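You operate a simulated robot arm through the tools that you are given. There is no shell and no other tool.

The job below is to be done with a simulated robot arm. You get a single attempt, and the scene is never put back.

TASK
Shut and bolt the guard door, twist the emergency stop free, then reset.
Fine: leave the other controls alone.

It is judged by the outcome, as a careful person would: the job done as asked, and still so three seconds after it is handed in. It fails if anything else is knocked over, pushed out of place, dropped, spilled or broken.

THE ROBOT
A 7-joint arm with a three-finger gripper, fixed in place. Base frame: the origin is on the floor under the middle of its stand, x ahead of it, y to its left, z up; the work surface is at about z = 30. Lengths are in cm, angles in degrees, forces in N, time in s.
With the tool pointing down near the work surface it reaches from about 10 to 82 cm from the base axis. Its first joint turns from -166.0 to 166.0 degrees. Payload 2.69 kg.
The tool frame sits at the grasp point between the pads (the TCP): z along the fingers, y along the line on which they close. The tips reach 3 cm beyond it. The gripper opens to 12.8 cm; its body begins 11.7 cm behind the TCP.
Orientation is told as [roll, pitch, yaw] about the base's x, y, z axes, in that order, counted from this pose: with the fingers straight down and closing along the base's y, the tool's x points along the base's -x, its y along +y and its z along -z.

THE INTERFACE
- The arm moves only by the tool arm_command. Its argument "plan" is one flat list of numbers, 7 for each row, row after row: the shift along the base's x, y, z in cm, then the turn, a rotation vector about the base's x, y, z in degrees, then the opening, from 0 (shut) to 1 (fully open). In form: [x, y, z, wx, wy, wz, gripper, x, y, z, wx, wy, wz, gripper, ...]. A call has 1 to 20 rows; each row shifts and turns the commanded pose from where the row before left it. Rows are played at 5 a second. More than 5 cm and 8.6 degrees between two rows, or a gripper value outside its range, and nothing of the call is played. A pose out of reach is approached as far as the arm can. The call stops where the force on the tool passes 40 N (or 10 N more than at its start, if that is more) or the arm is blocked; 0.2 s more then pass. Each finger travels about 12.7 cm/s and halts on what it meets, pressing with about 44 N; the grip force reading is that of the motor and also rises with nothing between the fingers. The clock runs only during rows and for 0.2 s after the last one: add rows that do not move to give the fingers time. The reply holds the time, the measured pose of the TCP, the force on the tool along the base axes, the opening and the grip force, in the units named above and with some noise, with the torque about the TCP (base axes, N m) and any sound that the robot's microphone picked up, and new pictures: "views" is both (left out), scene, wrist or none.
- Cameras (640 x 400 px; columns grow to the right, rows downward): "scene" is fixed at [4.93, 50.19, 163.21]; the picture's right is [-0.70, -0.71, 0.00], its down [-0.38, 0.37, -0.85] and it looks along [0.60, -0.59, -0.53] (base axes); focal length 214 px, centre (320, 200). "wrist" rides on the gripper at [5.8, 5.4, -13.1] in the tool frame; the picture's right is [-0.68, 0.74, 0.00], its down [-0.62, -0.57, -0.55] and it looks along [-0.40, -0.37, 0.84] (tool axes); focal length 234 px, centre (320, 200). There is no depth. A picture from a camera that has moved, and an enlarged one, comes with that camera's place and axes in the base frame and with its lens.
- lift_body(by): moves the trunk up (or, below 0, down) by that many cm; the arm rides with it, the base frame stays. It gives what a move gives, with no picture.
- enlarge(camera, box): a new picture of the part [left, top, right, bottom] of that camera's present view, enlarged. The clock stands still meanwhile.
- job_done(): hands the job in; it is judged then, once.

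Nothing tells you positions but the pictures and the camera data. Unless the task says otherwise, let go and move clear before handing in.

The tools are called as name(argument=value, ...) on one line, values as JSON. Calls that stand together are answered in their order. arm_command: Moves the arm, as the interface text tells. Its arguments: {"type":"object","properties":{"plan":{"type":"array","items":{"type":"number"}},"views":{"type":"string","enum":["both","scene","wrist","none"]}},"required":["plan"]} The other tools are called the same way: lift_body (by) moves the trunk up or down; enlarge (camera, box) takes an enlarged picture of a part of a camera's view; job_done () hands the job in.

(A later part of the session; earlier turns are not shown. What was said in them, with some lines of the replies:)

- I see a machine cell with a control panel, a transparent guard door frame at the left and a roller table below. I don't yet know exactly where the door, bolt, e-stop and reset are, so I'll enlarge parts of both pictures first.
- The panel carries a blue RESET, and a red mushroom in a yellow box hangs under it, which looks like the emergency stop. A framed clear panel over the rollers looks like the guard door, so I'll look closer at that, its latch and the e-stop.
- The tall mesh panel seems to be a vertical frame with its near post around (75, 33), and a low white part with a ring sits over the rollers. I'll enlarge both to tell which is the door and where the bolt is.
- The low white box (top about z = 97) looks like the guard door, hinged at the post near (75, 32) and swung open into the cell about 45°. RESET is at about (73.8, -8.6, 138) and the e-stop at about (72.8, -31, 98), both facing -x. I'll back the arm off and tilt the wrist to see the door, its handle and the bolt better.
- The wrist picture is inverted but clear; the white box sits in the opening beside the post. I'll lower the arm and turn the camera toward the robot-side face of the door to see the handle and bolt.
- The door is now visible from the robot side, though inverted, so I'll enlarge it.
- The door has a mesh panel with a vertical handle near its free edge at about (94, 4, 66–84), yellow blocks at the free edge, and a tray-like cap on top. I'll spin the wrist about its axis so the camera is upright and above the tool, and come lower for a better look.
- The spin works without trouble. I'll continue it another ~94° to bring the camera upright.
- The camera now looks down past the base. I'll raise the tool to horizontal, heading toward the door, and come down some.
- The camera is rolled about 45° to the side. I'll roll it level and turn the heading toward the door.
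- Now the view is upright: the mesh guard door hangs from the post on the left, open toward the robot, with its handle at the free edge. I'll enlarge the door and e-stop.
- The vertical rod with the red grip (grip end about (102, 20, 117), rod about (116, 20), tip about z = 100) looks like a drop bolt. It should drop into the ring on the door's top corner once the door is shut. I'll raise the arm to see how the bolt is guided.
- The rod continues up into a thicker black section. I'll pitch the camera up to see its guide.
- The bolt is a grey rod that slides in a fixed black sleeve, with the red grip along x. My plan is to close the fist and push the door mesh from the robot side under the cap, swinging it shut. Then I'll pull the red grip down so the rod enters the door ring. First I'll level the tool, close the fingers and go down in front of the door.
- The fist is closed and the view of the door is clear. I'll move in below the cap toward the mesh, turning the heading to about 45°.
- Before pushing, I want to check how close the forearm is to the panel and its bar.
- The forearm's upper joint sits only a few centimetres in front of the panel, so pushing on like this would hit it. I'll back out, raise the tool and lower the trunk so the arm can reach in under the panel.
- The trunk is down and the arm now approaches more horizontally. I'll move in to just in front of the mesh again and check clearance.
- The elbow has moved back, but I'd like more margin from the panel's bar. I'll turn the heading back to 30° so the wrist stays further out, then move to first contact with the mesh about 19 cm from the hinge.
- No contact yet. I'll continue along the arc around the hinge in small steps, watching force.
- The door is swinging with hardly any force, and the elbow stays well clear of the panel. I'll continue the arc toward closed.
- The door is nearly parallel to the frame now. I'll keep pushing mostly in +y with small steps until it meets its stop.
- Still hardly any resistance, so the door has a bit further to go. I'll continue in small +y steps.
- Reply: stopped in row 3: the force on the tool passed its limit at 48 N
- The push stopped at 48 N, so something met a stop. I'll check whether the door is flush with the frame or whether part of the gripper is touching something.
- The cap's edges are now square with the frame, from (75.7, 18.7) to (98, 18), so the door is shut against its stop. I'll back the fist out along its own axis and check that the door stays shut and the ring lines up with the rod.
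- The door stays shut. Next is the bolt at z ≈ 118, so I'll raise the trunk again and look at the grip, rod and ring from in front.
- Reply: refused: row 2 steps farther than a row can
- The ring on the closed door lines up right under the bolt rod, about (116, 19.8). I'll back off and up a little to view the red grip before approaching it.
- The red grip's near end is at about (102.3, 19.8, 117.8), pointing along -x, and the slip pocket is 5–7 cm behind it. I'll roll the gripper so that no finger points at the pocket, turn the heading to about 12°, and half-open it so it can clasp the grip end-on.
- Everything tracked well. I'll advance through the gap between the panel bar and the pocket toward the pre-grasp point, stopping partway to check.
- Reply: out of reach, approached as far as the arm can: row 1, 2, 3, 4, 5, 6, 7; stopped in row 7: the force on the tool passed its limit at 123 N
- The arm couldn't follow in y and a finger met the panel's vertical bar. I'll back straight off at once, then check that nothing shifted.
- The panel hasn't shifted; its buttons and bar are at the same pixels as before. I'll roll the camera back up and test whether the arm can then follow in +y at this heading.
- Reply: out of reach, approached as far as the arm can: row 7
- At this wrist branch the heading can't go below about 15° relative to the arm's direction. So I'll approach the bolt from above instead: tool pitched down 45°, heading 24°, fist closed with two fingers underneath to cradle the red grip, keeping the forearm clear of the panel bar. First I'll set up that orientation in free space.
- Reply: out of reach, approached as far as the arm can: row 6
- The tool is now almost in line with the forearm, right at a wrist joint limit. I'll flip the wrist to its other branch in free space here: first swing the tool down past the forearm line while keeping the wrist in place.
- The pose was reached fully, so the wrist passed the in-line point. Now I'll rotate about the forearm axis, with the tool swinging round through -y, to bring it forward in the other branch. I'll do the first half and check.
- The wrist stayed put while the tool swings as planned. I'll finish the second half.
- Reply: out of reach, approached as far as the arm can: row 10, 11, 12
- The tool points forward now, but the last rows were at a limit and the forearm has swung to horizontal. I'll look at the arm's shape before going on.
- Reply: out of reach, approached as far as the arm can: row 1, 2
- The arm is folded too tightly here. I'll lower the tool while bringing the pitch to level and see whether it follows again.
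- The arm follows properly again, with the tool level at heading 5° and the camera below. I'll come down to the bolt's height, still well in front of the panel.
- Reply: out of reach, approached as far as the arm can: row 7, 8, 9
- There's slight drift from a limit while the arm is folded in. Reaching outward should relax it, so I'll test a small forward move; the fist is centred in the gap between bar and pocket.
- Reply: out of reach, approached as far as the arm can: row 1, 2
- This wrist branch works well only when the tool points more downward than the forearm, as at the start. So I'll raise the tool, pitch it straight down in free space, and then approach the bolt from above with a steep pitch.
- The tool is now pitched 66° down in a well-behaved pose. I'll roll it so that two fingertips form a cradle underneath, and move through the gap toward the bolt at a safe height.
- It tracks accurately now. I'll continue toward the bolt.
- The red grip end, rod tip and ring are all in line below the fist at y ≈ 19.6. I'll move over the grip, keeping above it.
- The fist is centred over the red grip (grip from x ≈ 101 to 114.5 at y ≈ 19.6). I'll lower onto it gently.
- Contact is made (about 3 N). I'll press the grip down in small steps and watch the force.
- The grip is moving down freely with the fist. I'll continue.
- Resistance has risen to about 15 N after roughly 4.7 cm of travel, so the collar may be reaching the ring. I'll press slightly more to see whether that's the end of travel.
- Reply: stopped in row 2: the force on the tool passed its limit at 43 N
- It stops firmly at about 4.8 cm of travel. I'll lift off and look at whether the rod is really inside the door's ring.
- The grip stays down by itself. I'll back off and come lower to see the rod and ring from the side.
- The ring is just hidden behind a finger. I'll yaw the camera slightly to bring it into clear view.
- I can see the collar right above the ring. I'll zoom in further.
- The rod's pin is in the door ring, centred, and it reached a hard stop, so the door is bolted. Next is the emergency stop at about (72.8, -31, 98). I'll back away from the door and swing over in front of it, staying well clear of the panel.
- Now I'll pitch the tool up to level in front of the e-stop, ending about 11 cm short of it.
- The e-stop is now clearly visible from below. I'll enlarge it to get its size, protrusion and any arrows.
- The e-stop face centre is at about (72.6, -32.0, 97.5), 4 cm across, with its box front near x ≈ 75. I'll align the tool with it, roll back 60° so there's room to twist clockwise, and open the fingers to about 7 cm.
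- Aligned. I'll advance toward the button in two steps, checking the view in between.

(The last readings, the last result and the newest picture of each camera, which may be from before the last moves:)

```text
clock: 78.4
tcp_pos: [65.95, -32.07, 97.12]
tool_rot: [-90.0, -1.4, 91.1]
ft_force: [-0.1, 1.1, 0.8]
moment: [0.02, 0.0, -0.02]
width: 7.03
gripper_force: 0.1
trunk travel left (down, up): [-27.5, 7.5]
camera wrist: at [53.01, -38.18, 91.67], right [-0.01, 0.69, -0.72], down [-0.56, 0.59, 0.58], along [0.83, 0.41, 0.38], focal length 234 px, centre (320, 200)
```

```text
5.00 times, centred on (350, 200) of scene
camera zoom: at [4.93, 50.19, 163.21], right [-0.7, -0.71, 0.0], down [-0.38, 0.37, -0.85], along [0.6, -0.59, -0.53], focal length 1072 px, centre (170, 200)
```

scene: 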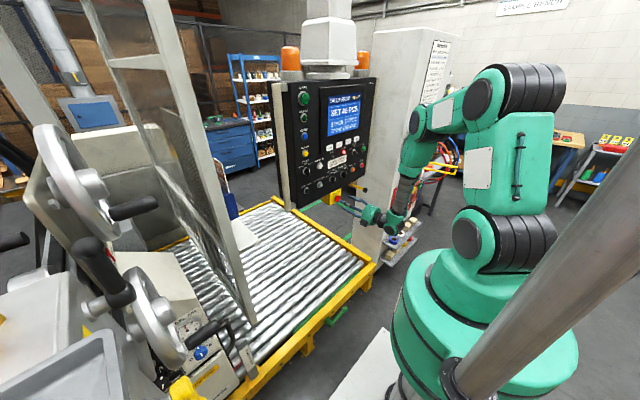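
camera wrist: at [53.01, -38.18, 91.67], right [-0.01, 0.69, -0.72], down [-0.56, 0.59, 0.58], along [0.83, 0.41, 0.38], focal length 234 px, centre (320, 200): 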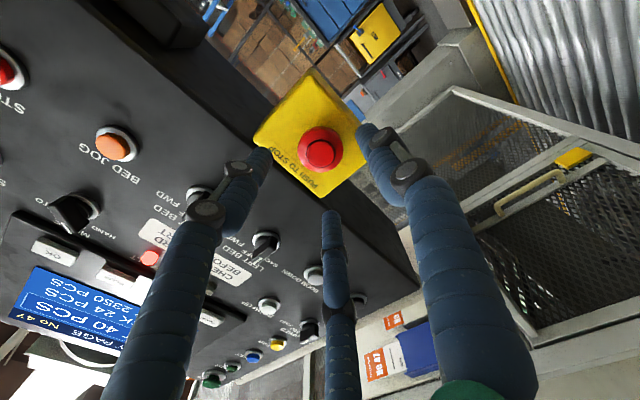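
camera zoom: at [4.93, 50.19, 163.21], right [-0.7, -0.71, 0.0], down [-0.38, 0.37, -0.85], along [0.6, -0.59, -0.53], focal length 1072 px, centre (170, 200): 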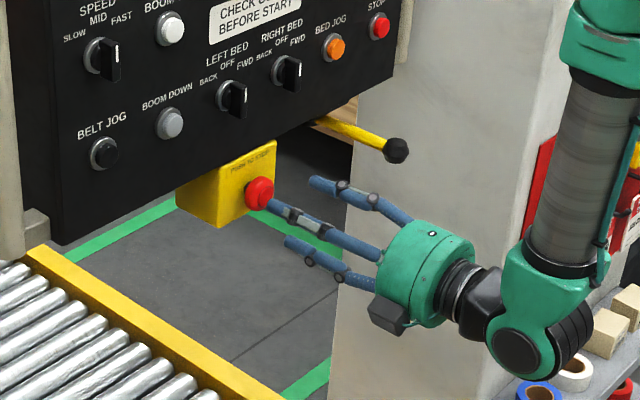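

The tool axis is on the button's centre to within a couple of millimetres. I'll advance so the fingertips surround the mushroom rim without touching the box.

arm_command(plan=[2, 0, 0, 0, 0, 0, 0.55, 2, 0, 0, 0, 0, 0, 0.55, 1, 0, 0, 0, 0, 0, 0.55], views="both")

enlarge(camera="wrist", box=[220, 60, 440, 220])

enlarge(camera="scene", box=[310, 165, 370, 215])

```text
clock: 79.2
tcp_pos: [70.94, -32.16, 97.14]
tool_rot: [-90.2, -1.4, 91.0]
ft_force: [0.2, -0.7, -0.8]
moment: [0.0, -0.03, -0.05]
width: 7.03
gripper_force: 0.0
trunk travel left (down, up): [-27.5, 7.5]
camera wrist: at [58.05, -38.17, 91.63], right [-0.01, 0.69, -0.72], down [-0.56, 0.59, 0.58], along [0.83, 0.41, 0.38], focal length 234 px, centre (320, 200)
```

scene: 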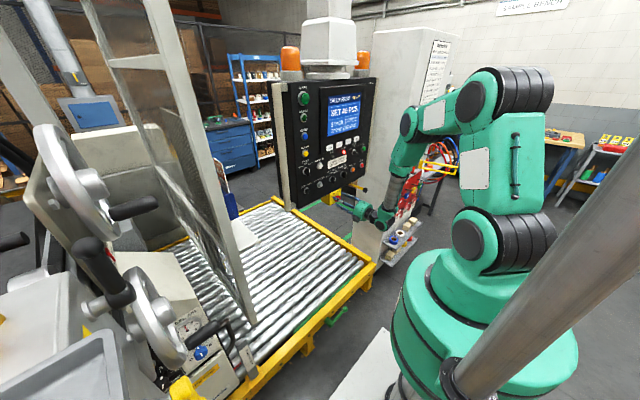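
wrist: 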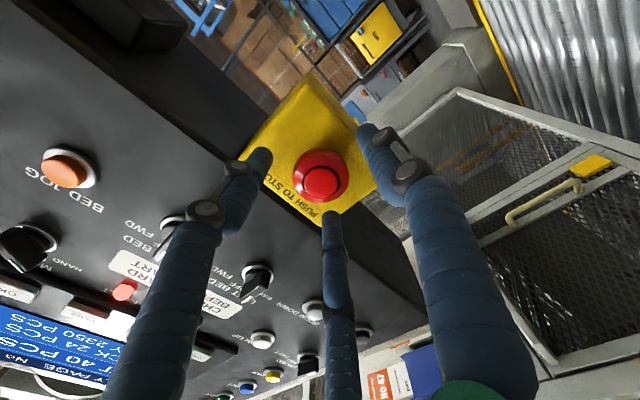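

```text
2.50 times, centred on (330, 140) of wrist
camera zoom: at [58.05, -38.17, 91.63], right [-0.01, 0.69, -0.72], down [-0.56, 0.59, 0.58], along [0.83, 0.41, 0.38], focal length 585 px, centre (295, 350)
```

zoom: 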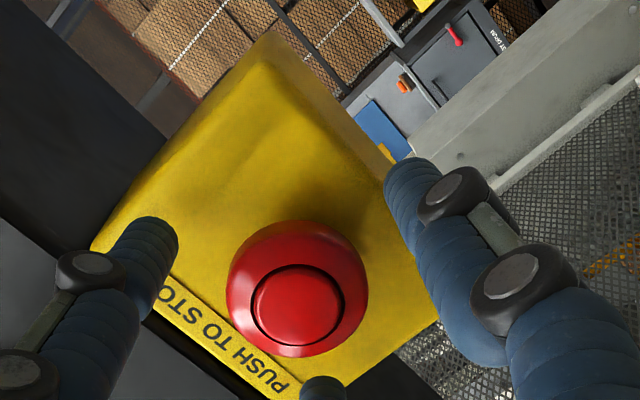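

```text
8.00 times, centred on (340, 190) of scene
camera zoom: at [4.93, 50.19, 163.21], right [-0.7, -0.71, 0.0], down [-0.38, 0.37, -0.85], along [0.6, -0.59, -0.53], focal length 1716 px, centre (160, 280)
```

zoom: 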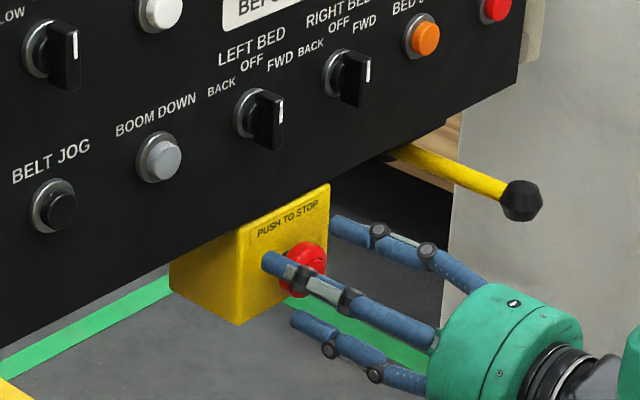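

The three fingertips surround the mushroom. I'll close on it and hold still to let the fingers settle.

arm_command(plan=[0, 0, 0, 0, 0, 0, 0.2, 0, 0, 0, 0, 0, 0, 0.2, 0, 0, 0, 0, 0, 0, 0.2], views="both")

enlarge(camera="wrist", box=[220, 60, 440, 220])

enlarge(camera="scene", box=[310, 165, 370, 215])

```text
clock: 80.0
tcp_pos: [70.92, -32.06, 97.19]
tool_rot: [-90.2, -1.3, 91.3]
ft_force: [1.4, 13.4, 3.1]
moment: [0.08, -0.05, 0.42]
width: 4.06
gripper_force: 44.8
trunk travel left (down, up): [-27.5, 7.5]
camera wrist: at [58.0, -38.09, 91.66], right [-0.01, 0.69, -0.72], down [-0.56, 0.59, 0.58], along [0.83, 0.41, 0.38], focal length 234 px, centre (320, 200)
```

scene: 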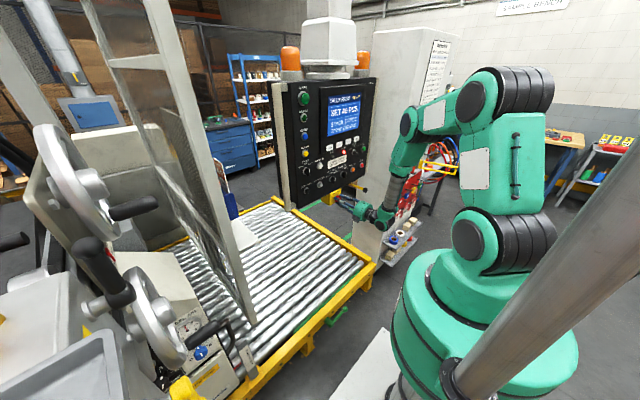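
wrist: 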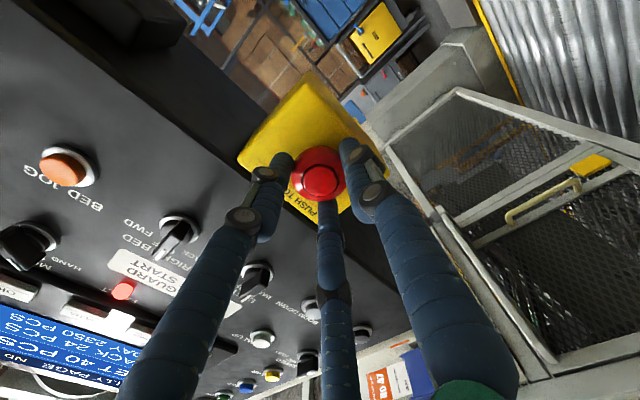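

```text
2.50 times, centred on (330, 140) of wrist
camera zoom: at [58.0, -38.09, 91.66], right [-0.01, 0.69, -0.72], down [-0.56, 0.59, 0.58], along [0.83, 0.41, 0.38], focal length 585 px, centre (295, 350)
```

zoom: 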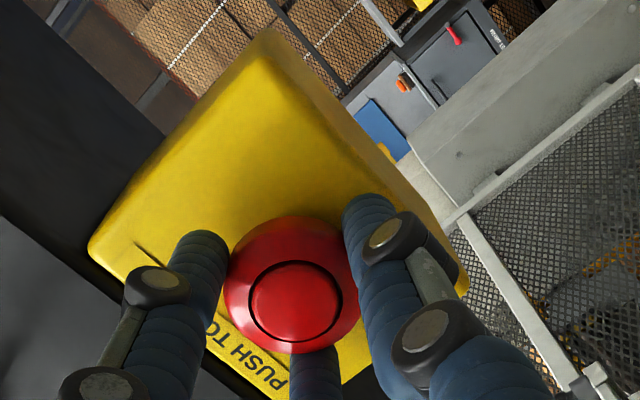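

```text
8.00 times, centred on (340, 190) of scene
camera zoom: at [4.93, 50.19, 163.21], right [-0.7, -0.71, 0.0], down [-0.38, 0.37, -0.85], along [0.6, -0.59, -0.53], focal length 1716 px, centre (160, 280)
```

zoom: 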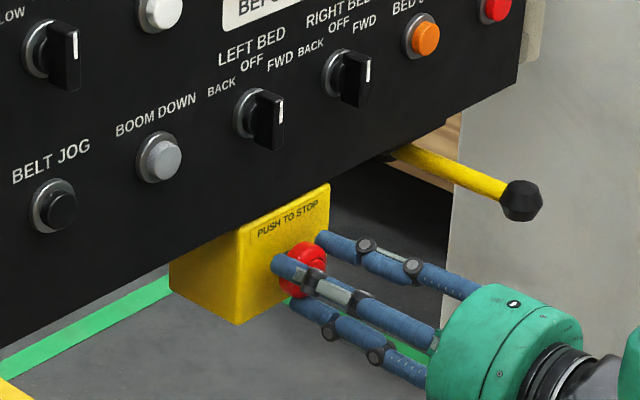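

I have a firm grip on the mushroom (width 4.06 cm). I'll ease off the small side load and twist clockwise in steps, watching torque and sound.

arm_command(plan=[0, 0.25, 0, 0, 0, 0, 0.2, 0, 0, 0, 6, 0, 0, 0.2, 0, 0, 0, 6, 0, 0, 0.2, 0, 0, 0, 6, 0, 0, 0.2, 0, 0, 0, 6, 0, 0, 0.2], views="both")

enlarge(camera="wrist", box=[220, 60, 440, 220])

```text
clock: 81.2
tcp_pos: [70.9, -32.12, 97.09]
tool_rot: [-90.7, -25.5, 91.1]
ft_force: [-5.2, -14.9, -6.7]
moment: [-0.04, 0.33, -0.74]
width: 4.05
gripper_force: 45.2
trunk travel left (down, up): [-27.5, 7.5]
camera wrist: at [57.96, -35.21, 89.68], right [-0.01, 0.93, -0.37], down [-0.56, 0.3, 0.77], along [0.83, 0.22, 0.52], focal length 234 px, centre (320, 200)
```

scene: 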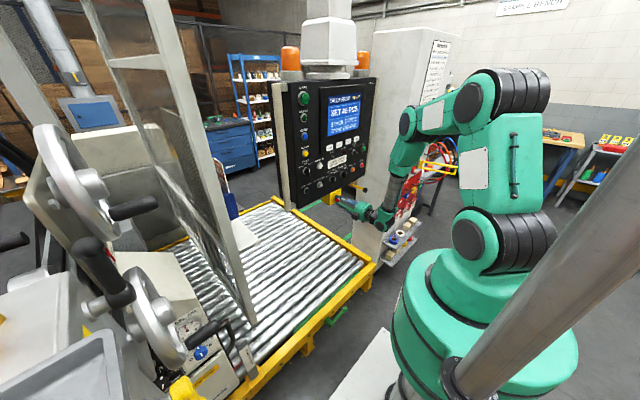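
wrist: 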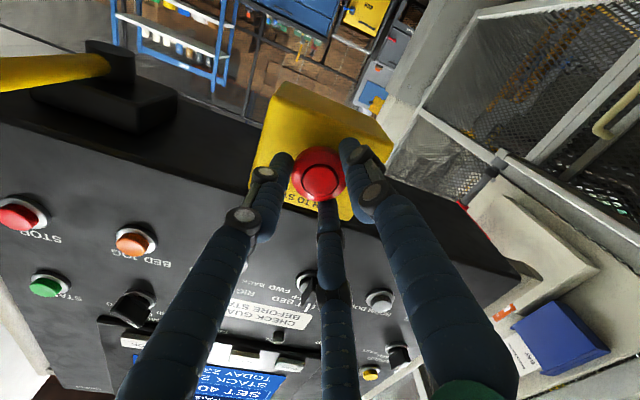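

```text
2.50 times, centred on (330, 140) of wrist
camera zoom: at [57.96, -35.21, 89.68], right [-0.01, 0.93, -0.37], down [-0.56, 0.3, 0.77], along [0.83, 0.22, 0.52], focal length 585 px, centre (295, 350)
```

zoom: 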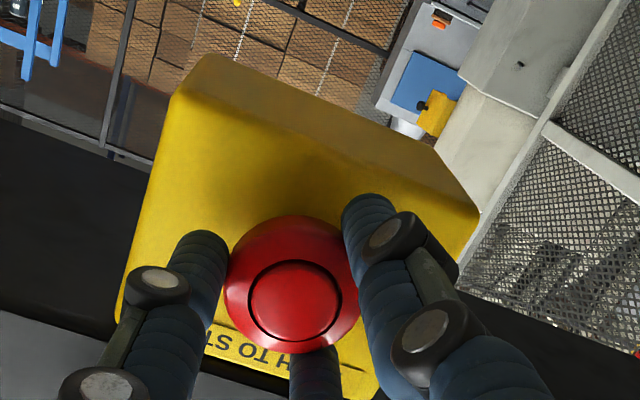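

24° turned with hardly any torque and no click yet. I'll continue clockwise.

arm_command(plan=[0, -0.12, 0, 6, 0, 0, 0.2, 0, 0, 0, 6, 0, 0, 0.2, 0, 0, 0, 6, 0, 0, 0.2, 0, 0, 0, 6, 0, 0, 0.2], views="wrist")

enlarge(camera="wrist", box=[220, 60, 440, 220])

enlarge(camera="scene", box=[310, 165, 370, 215])

```text
clock: 82.2
tcp_pos: [70.85, -32.03, 97.15]
tool_rot: [-91.5, -49.4, 91.7]
ft_force: [-4.8, -10.0, -6.5]
moment: [-0.7, 0.04, -0.11]
width: 4.09
gripper_force: 44.3
trunk travel left (down, up): [-27.5, 7.5]
camera wrist: at [57.99, -31.91, 89.05], right [-0.01, 1.0, 0.04], down [-0.56, -0.04, 0.83], along [0.83, -0.01, 0.56], focal length 234 px, centre (320, 200)
```

wrist: 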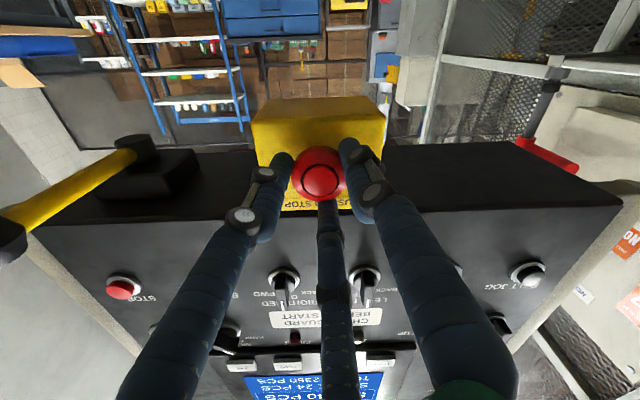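

```text
2.50 times, centred on (330, 140) of wrist
camera zoom: at [57.99, -31.91, 89.05], right [-0.01, 1.0, 0.04], down [-0.56, -0.04, 0.83], along [0.83, -0.01, 0.56], focal length 585 px, centre (295, 350)
```

zoom: 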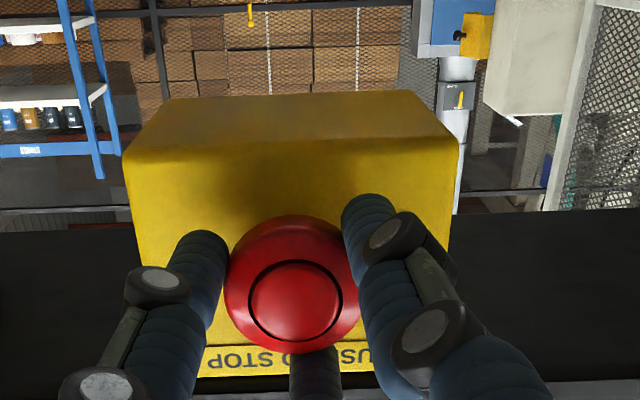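

```text
8.00 times, centred on (340, 190) of scene
camera zoom: at [4.93, 50.19, 163.21], right [-0.7, -0.71, 0.0], down [-0.38, 0.37, -0.85], along [0.6, -0.59, -0.53], focal length 1716 px, centre (160, 280)
```

zoom: 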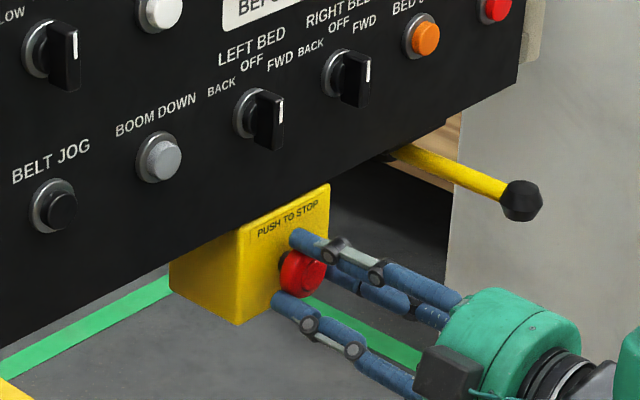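

The torque has risen to 0.7 N m at 48°. I'll check the lamps and button state.

enlarge(camera="scene", box=[300, 110, 380, 170])

enlarge(camera="wrist", box=[220, 240, 420, 400])

```text
6.67 times, centred on (340, 140) of scene
camera zoom: at [4.93, 50.19, 163.21], right [-0.7, -0.71, 0.0], down [-0.38, 0.37, -0.85], along [0.6, -0.59, -0.53], focal length 1430 px, centre (187, 600)
```

zoom: 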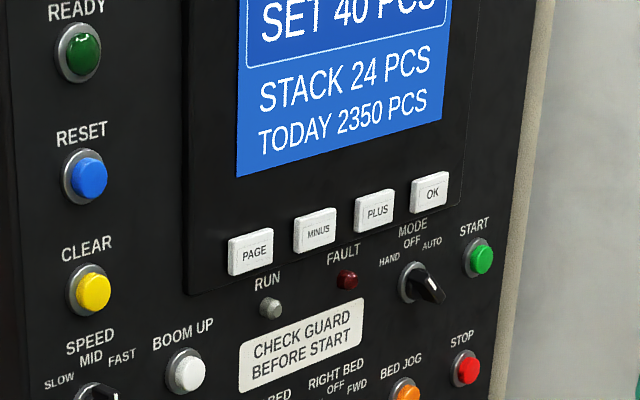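

```text
2.50 times, centred on (320, 320) of wrist
camera zoom: at [57.99, -31.91, 89.05], right [-0.01, 1.0, 0.04], down [-0.56, -0.04, 0.83], along [0.83, -0.01, 0.56], focal length 585 px, centre (320, -100)
```

zoom: 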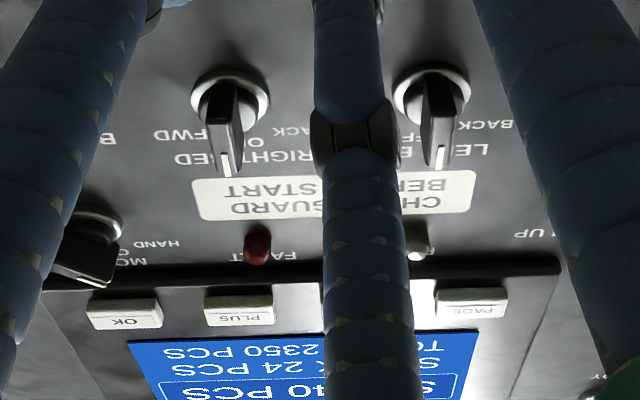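

The FAULT lamp has gone dark and the button seems to push outward on the grip, so it may have released. I'll open the fingers and look.

arm_command(plan=[0, 0, 0, 0, 0, 0, 0.55, 0, 0, 0, 0, 0, 0, 0.55, 0, 0, 0, 0, 0, 0, 0.55], views="wrist")

enlarge(camera="wrist", box=[220, 60, 440, 220])

enlarge(camera="scene", box=[310, 165, 370, 215])

enlarge(camera="scene", box=[300, 110, 380, 170])

```text
clock: 83.0
tcp_pos: [70.89, -31.93, 97.12]
tool_rot: [-91.5, -49.3, 91.8]
ft_force: [0.4, 0.1, 0.7]
moment: [-0.04, -0.01, -0.03]
width: 7.06
gripper_force: 0.2
trunk travel left (down, up): [-27.5, 7.5]
camera wrist: at [57.99, -31.88, 89.07], right [-0.01, 1.0, 0.03], down [-0.56, -0.03, 0.83], along [0.83, -0.01, 0.56], focal length 234 px, centre (320, 200)
```

wrist: 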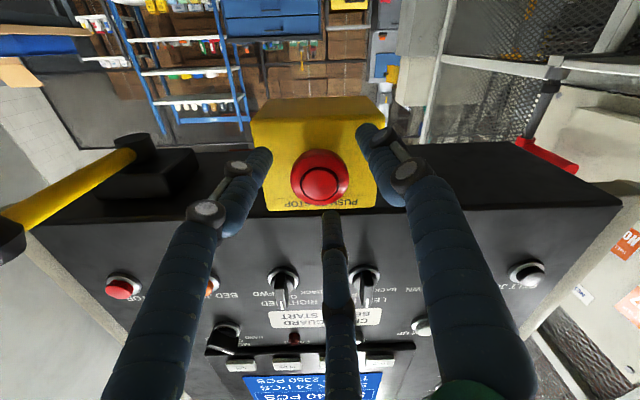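

```text
2.50 times, centred on (330, 140) of wrist
camera zoom: at [57.99, -31.88, 89.07], right [-0.01, 1.0, 0.03], down [-0.56, -0.03, 0.83], along [0.83, -0.01, 0.56], focal length 585 px, centre (295, 350)
```

zoom: 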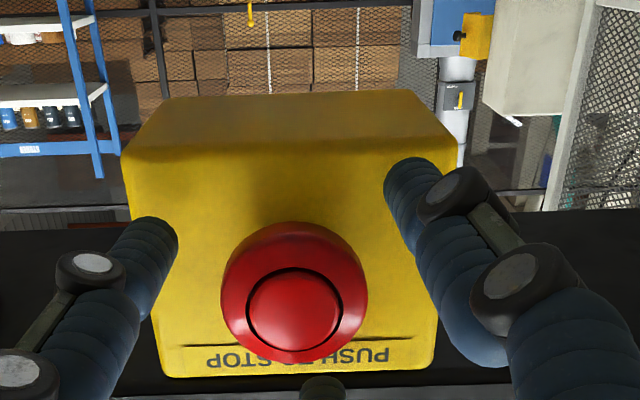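

```text
8.00 times, centred on (340, 190) of scene
camera zoom: at [4.93, 50.19, 163.21], right [-0.7, -0.71, 0.0], down [-0.38, 0.37, -0.85], along [0.6, -0.59, -0.53], focal length 1716 px, centre (160, 280)
```

zoom: 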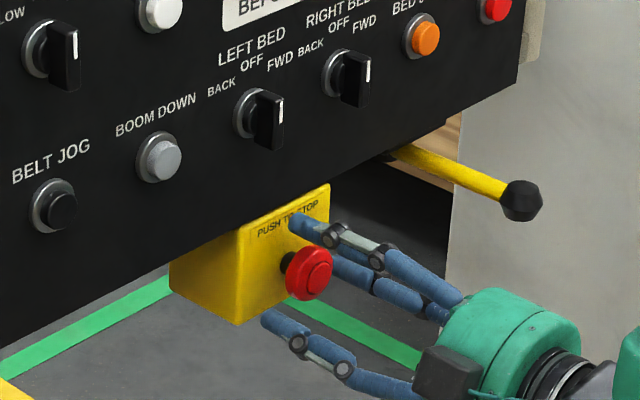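

```text
6.67 times, centred on (340, 140) of scene
camera zoom: at [4.93, 50.19, 163.21], right [-0.7, -0.71, 0.0], down [-0.38, 0.37, -0.85], along [0.6, -0.59, -0.53], focal length 1430 px, centre (187, 600)
```

zoom: 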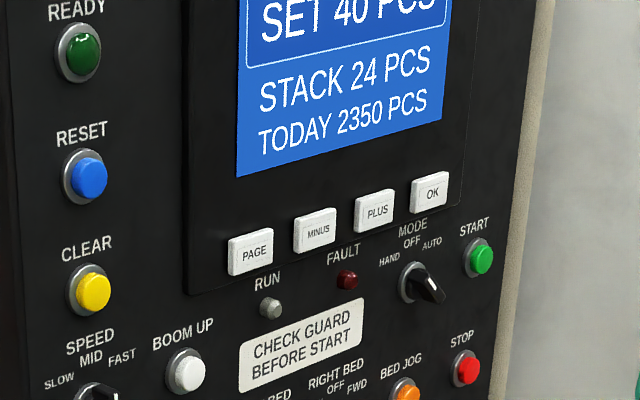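

The mushroom has popped out about 0.7 cm and the FAULT lamp has gone out, so the e-stop is free. I'll withdraw straight back with open fingers, then close the fist.

arm_command(plan=[-1.5, 0, 0, 0, 0, 0, 0.6, -2, 0, 0, 0, 0, 0, 0.6, -3, 0, 0, 0, 0, 0, 0.6, -3, 0, 0, 0, 0, 0, 0.6, -4, 0, 0, 0, 0, 0, 0.6, 0, 0, 0, 0, 0, 0, 0, 0, 0, 0, 0, 0, 0, 0, 0, 0, 0, 0, 0, 0, 0], views="both")

enlarge(camera="wrist", box=[250, 60, 400, 180])

```text
clock: 84.8
tcp_pos: [57.56, -32.16, 97.16]
tool_rot: [-91.4, -49.3, 91.7]
ft_force: [-0.2, -0.4, 0.3]
moment: [0.04, -0.01, 0.0]
width: 0.23
gripper_force: 31.9
trunk travel left (down, up): [-27.5, 7.5]
camera wrist: at [44.53, -31.93, 89.1], right [-0.01, 1.0, 0.03], down [-0.56, -0.03, 0.83], along [0.83, -0.01, 0.56], focal length 234 px, centre (320, 200)
```

scene: 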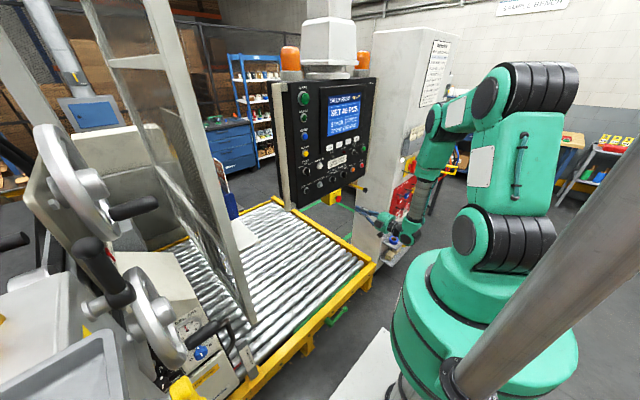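
wrist: 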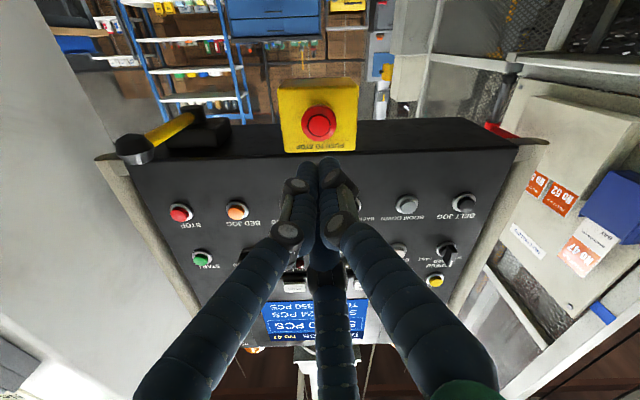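

```text
3.33 times, centred on (325, 120) of wrist
camera zoom: at [44.53, -31.93, 89.1], right [-0.01, 1.0, 0.03], down [-0.56, -0.03, 0.83], along [0.83, -0.01, 0.56], focal length 781 px, centre (303, 467)
```

zoom: 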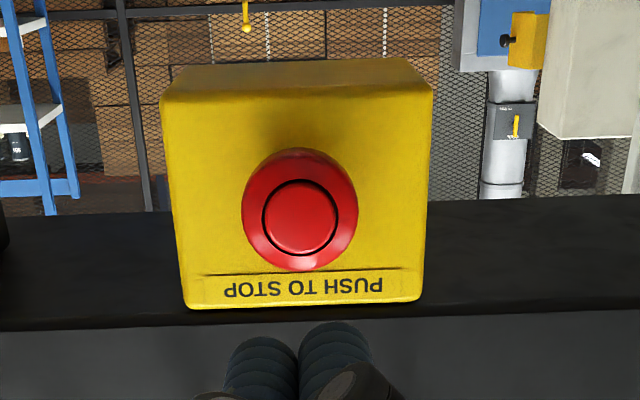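

The e-stop is out and clear. Now I'll move the closed fist up in front of the blue RESET at about (73.8, -8.6, 138), staying well off the panel.

arm_command(plan=[0, 1.96, 3.4, 0, 0, 0.67, 0, 0, 1.96, 3.4, 0, 0, 0.67, 0, 0, 1.96, 3.4, 0, 0, 0.67, 0, 0, 1.96, 3.4, 0, 0, 0.67, 0, 0, 1.96, 3.4, 0, 0, 0.67, 0, 0, 1.96, 3.4, 0, 0, 0.67, 0, 0, 1.96, 3.4, 0, 0, 0.67, 0, 0, 1.96, 3.4, 0, 0, 0.67, 0, 0, 1.96, 3.4, 0, 0, 0.67, 0, 0, 1.96, 3.4, 0, 0, 0.67, 0, 0, 1.96, 3.4, 0, 0, 0.67, 0, 0, 1.96, 3.4, 0, 0, 0.67, 0], views="both")

enlarge(camera="wrist", box=[240, 20, 440, 180])

```text
clock: 87.4
tcp_pos: [57.55, -8.5, 138.01]
tool_rot: [-91.5, -49.3, 99.7]
ft_force: [-0.2, -0.2, 0.6]
moment: [0.01, -0.04, -0.02]
width: 0.21
gripper_force: 31.5
trunk travel left (down, up): [-27.5, 7.5]
camera wrist: at [44.63, -10.16, 129.93], right [-0.15, 0.99, 0.03], down [-0.55, -0.11, 0.83], along [0.82, 0.11, 0.56], focal length 234 px, centre (320, 200)
```

scene: 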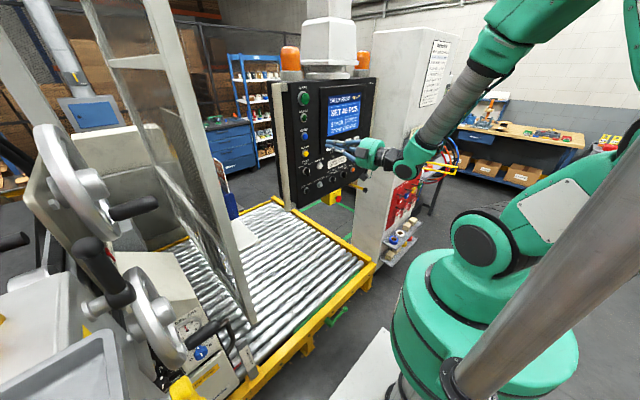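
wrist: 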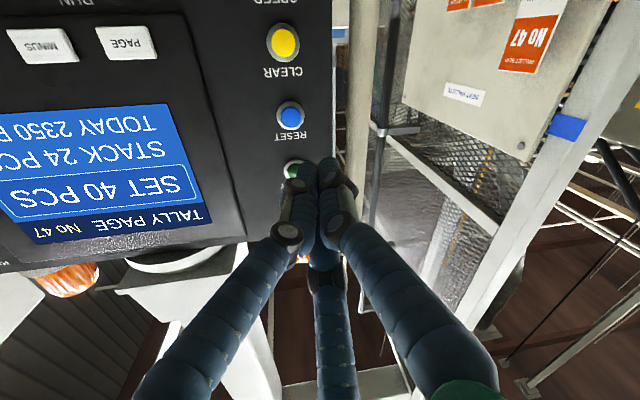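

```text
2.50 times, centred on (340, 100) of wrist
camera zoom: at [44.63, -10.16, 129.93], right [-0.15, 0.99, 0.03], down [-0.55, -0.11, 0.83], along [0.82, 0.11, 0.56], focal length 585 px, centre (270, 450)
```

zoom: 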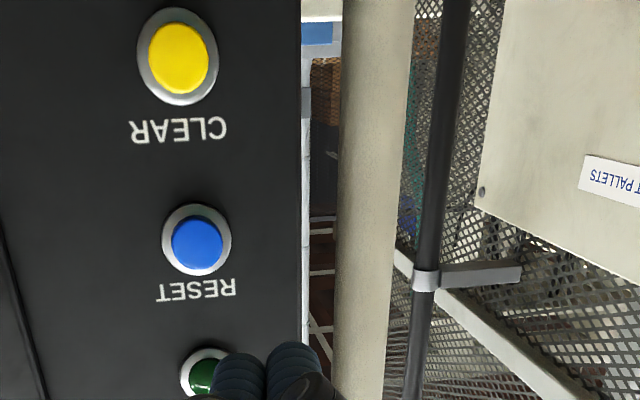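

RESET's face works out to about (74.7, -9.4, 137.6). I'll line the fist up with it and stop about 2 cm short.

arm_command(plan=[2.9, -0.35, -0.12, 0, 0, 0, 0, 2.9, -0.35, -0.12, 0, 0, 0, 0, 2.9, -0.35, -0.12, 0, 0, 0, 0, 2.9, -0.3, -0.1, 0, 0, 0, 0], views="both")

enlarge(camera="wrist", box=[250, 80, 410, 220])

enlarge(camera="scene", box=[280, 80, 380, 160])

```text
clock: 88.4
tcp_pos: [69.05, -9.88, 137.53]
tool_rot: [-91.3, -49.2, 99.6]
ft_force: [-1.2, 1.0, -0.4]
moment: [0.04, -0.01, 0.0]
width: 0.21
gripper_force: 31.4
trunk travel left (down, up): [-27.5, 7.5]
camera wrist: at [56.18, -11.62, 129.41], right [-0.15, 0.99, 0.03], down [-0.55, -0.11, 0.83], along [0.82, 0.11, 0.56], focal length 234 px, centre (320, 200)
```

scene: 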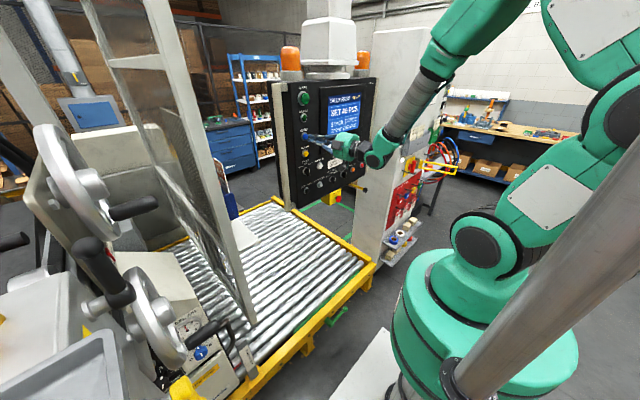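
wrist: 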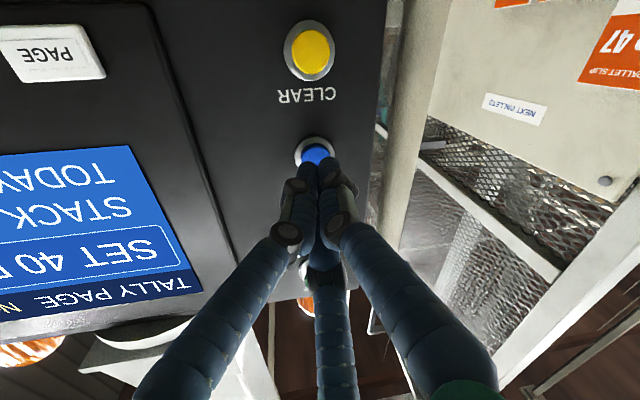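

```text
2.86 times, centred on (330, 150) of wrist
camera zoom: at [56.18, -11.62, 129.41], right [-0.15, 0.99, 0.03], down [-0.55, -0.11, 0.83], along [0.82, 0.11, 0.56], focal length 669 px, centre (291, 343)
```

zoom: 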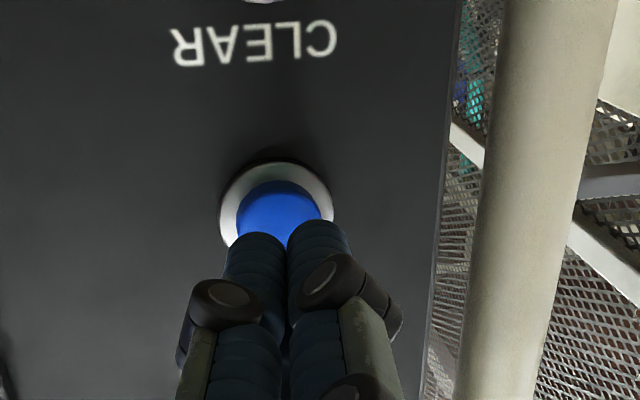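

```text
5.00 times, centred on (330, 120) of scene
camera zoom: at [4.93, 50.19, 163.21], right [-0.7, -0.71, 0.0], down [-0.38, 0.37, -0.85], along [0.6, -0.59, -0.53], focal length 1072 px, centre (270, 600)
```

zoom: 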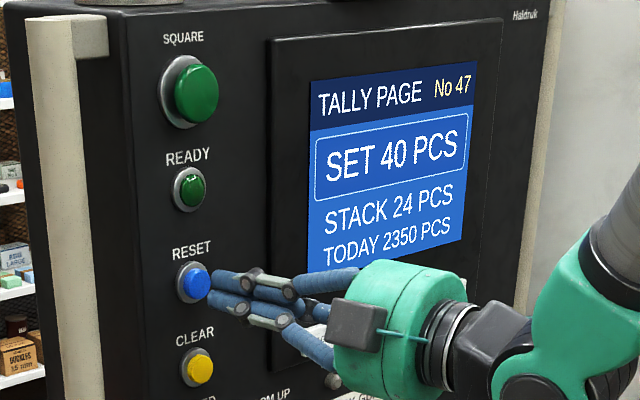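

The fist is centred on RESET. I'll press straight in with small steps.

arm_command(plan=[1, 0, 0.05, 0, 0, 0, 0, 1, 0, 0.05, 0, 0, 0, 0, 0.5, 0, 0, 0, 0, 0, 0], views="scene")

enlarge(camera="scene", box=[290, 90, 350, 150])

```text
clock: 89.2
tcp_pos: [71.36, -9.8, 137.49]
tool_rot: [-91.3, -49.4, 99.8]
ft_force: [-7.4, 0.6, -2.0]
moment: [0.04, 0.06, -0.07]
width: 0.21
gripper_force: 31.5
trunk travel left (down, up): [-27.5, 7.5]
heard: click
```

scene: 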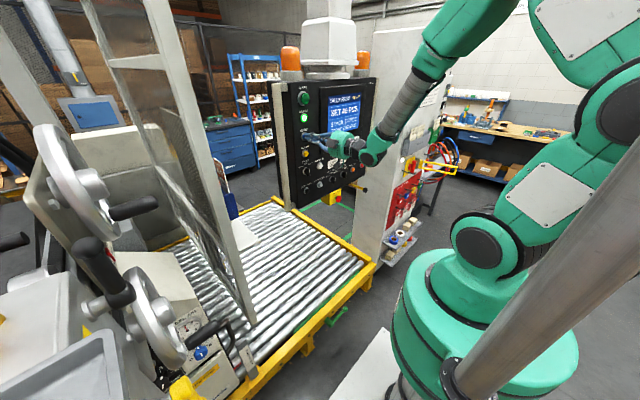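

```text
6.67 times, centred on (320, 120) of scene
camera zoom: at [4.93, 50.19, 163.21], right [-0.7, -0.71, 0.0], down [-0.38, 0.37, -0.85], along [0.6, -0.59, -0.53], focal length 1430 px, centre (320, 733)
```

zoom: 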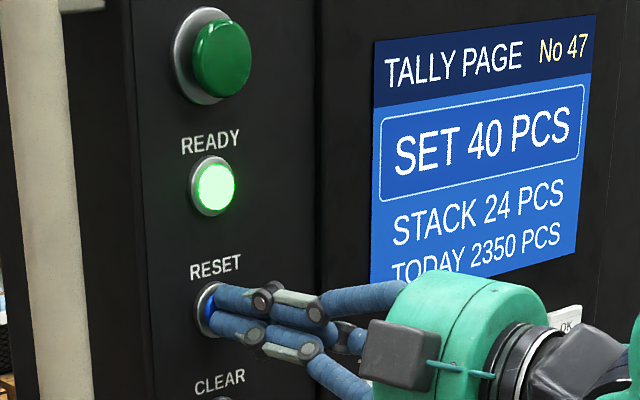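

A click sounded and READY lit up green, so the reset was accepted. I'll back straight off the button and check that everything holds.

arm_command(plan=[-1, 0, 0, 0, 0, 0, 0, -2, 0, 0, 0, 0, 0, 0, -3, 0, 0, 0, 0, 0, 0, -4, 0, 0, 0, 0, 0, 0, -4, 0, 0, 0, 0, 0, 0, -4, 0, 0, 0, 0, 0, 0], views="both")

enlarge(camera="scene", box=[270, 70, 390, 210])

enlarge(camera="scene", box=[180, 120, 300, 280])

```text
clock: 90.6
tcp_pos: [53.38, -9.86, 137.7]
tool_rot: [-91.5, -49.2, 99.7]
ft_force: [0.7, -0.6, -0.8]
moment: [0.03, 0.01, -0.01]
width: 0.23
gripper_force: 31.4
trunk travel left (down, up): [-27.5, 7.5]
camera wrist: at [40.66, -11.57, 129.65], right [-0.15, 0.99, 0.03], down [-0.55, -0.11, 0.83], along [0.82, 0.11, 0.56], focal length 234 px, centre (320, 200)
```

scene: 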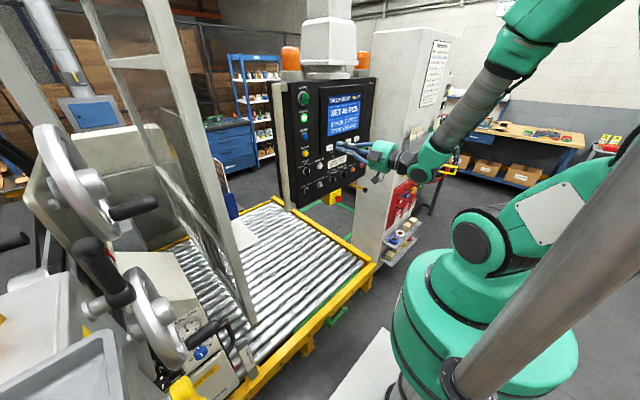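
wrist: 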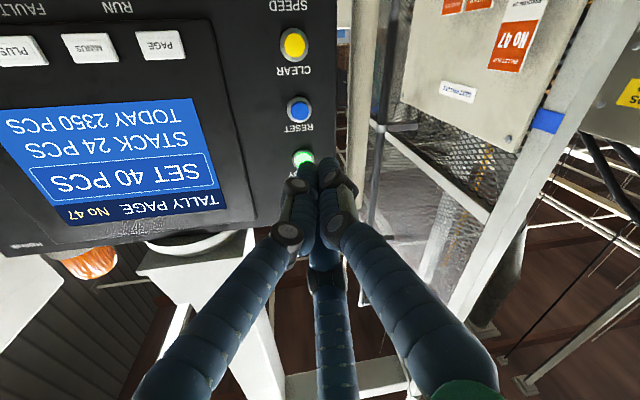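

```text
2.86 times, centred on (330, 140) of scene
camera zoom: at [4.93, 50.19, 163.21], right [-0.7, -0.71, 0.0], down [-0.38, 0.37, -0.85], along [0.6, -0.59, -0.53], focal length 613 px, centre (291, 371)
```

zoom: 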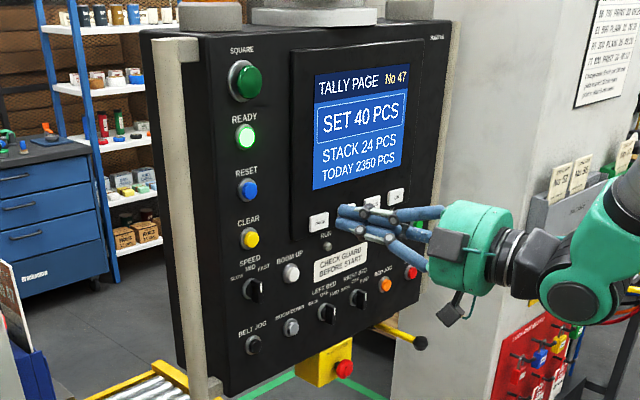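

```text
2.50 times, centred on (240, 200) of scene
camera zoom: at [4.93, 50.19, 163.21], right [-0.7, -0.71, 0.0], down [-0.38, 0.37, -0.85], along [0.6, -0.59, -0.53], focal length 536 px, centre (520, 200)
```

zoom: 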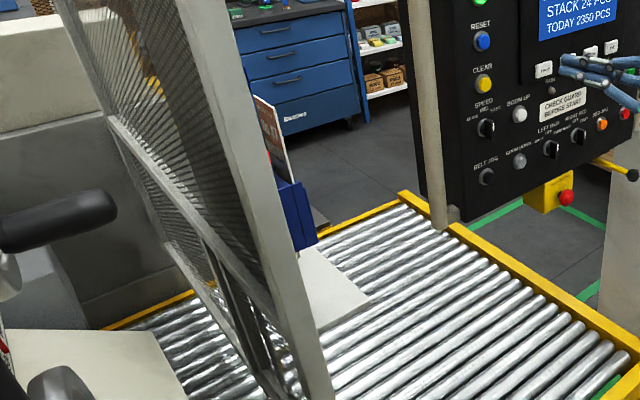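

READY stays lit, RESET has sprung back and the other controls look unchanged. I'll move clear downward to have one last look at the bolt, door and e-stop.

arm_command(plan=[-2, 0, -4, 0, 0, 0, 0, -2, 0, -4, 0, 0, 0, 0, -2, 0, -4, 0, 0, 0, 0, -2, 0, -4, 0, 0, 0, 0, 0, 0, -4, 0, 0, 0, 0, 0, 0, -4, 0, 0, 0, 0, 0, 0, -4, 0, 0, 0, 0], views="both")

enlarge(camera="wrist", box=[340, 40, 500, 200])

enlarge(camera="scene", box=[300, 80, 380, 210])

```text
clock: 92.2
tcp_pos: [45.53, -9.76, 109.78]
tool_rot: [-91.5, -49.4, 99.8]
ft_force: [0.1, -0.3, -0.1]
moment: [0.02, -0.05, 0.02]
width: 0.22
gripper_force: 31.5
trunk travel left (down, up): [-27.5, 7.5]
camera wrist: at [32.6, -11.53, 101.64], right [-0.15, 0.99, 0.03], down [-0.55, -0.11, 0.83], along [0.82, 0.11, 0.56], focal length 234 px, centre (320, 200)
```

scene: 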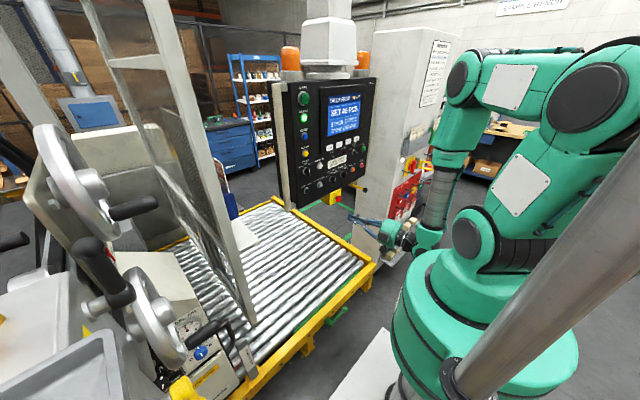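
wrist: 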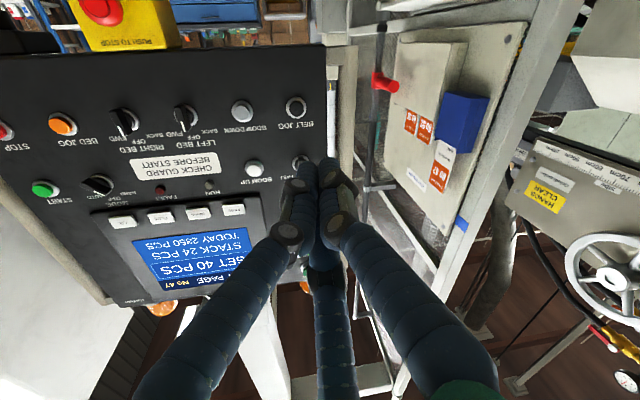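

```text
2.50 times, centred on (420, 120) of wrist
camera zoom: at [32.6, -11.53, 101.64], right [-0.15, 0.99, 0.03], down [-0.55, -0.11, 0.83], along [0.82, 0.11, 0.56], focal length 585 px, centre (70, 400)
```

zoom: 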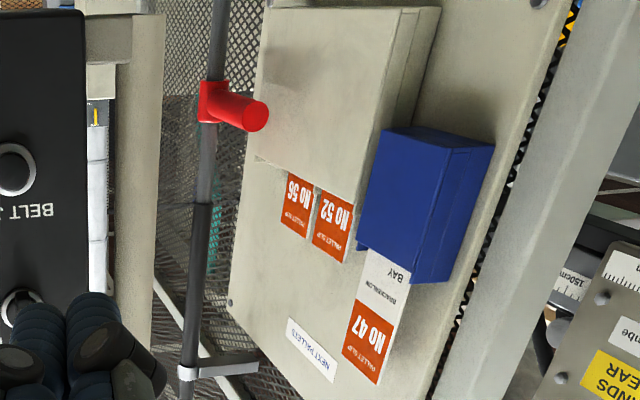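

```text
3.08 times, centred on (340, 145) of scene
camera zoom: at [4.93, 50.19, 163.21], right [-0.7, -0.71, 0.0], down [-0.38, 0.37, -0.85], along [0.6, -0.59, -0.53], focal length 660 px, centre (258, 369)
```

zoom: 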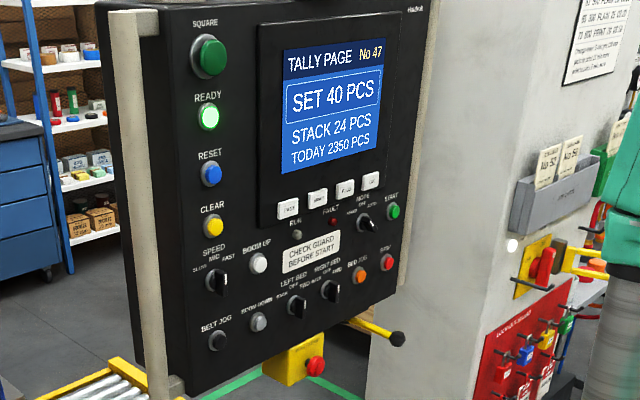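

The door is shut, the bolt is still down with its rod extended, and the e-stop is out. READY stays lit with FAULT off, the other controls and slips look undisturbed, and the arm is clear, so I'm handing the job in.

job_done()

```text
The job is handed in.
```

The job is handed in: the guard door is shut and bolted, the emergency stop is twisted free, and the reset went through.

- **Door:** I pushed it closed against its stop and it stayed shut when I backed away.
- **Bolt:** I pressed the red grip down to a hard stop. The rod's pin sits centred in the door's ring, with about 1 cm left between the rod's collar and the ring. It was still down in the last picture.
- **Emergency stop:** It took about 48° clockwise, then popped out roughly 0.7 cm, and the FAULT lamp went out.
- **Reset:** The button clicked, the READY lamp turned green and stayed on, and the button sprang back.

**Unplanned contact:** On the first approach to the bolt, a finger hit the vertical bar on the edge of the control panel, at a peak of 123 N. I backed off at once. The panel and its buttons appeared in exactly the same place in the pictures afterwards, so I believe nothing was shifted or damaged.

The other controls and the pallet slips look as they did at the start.
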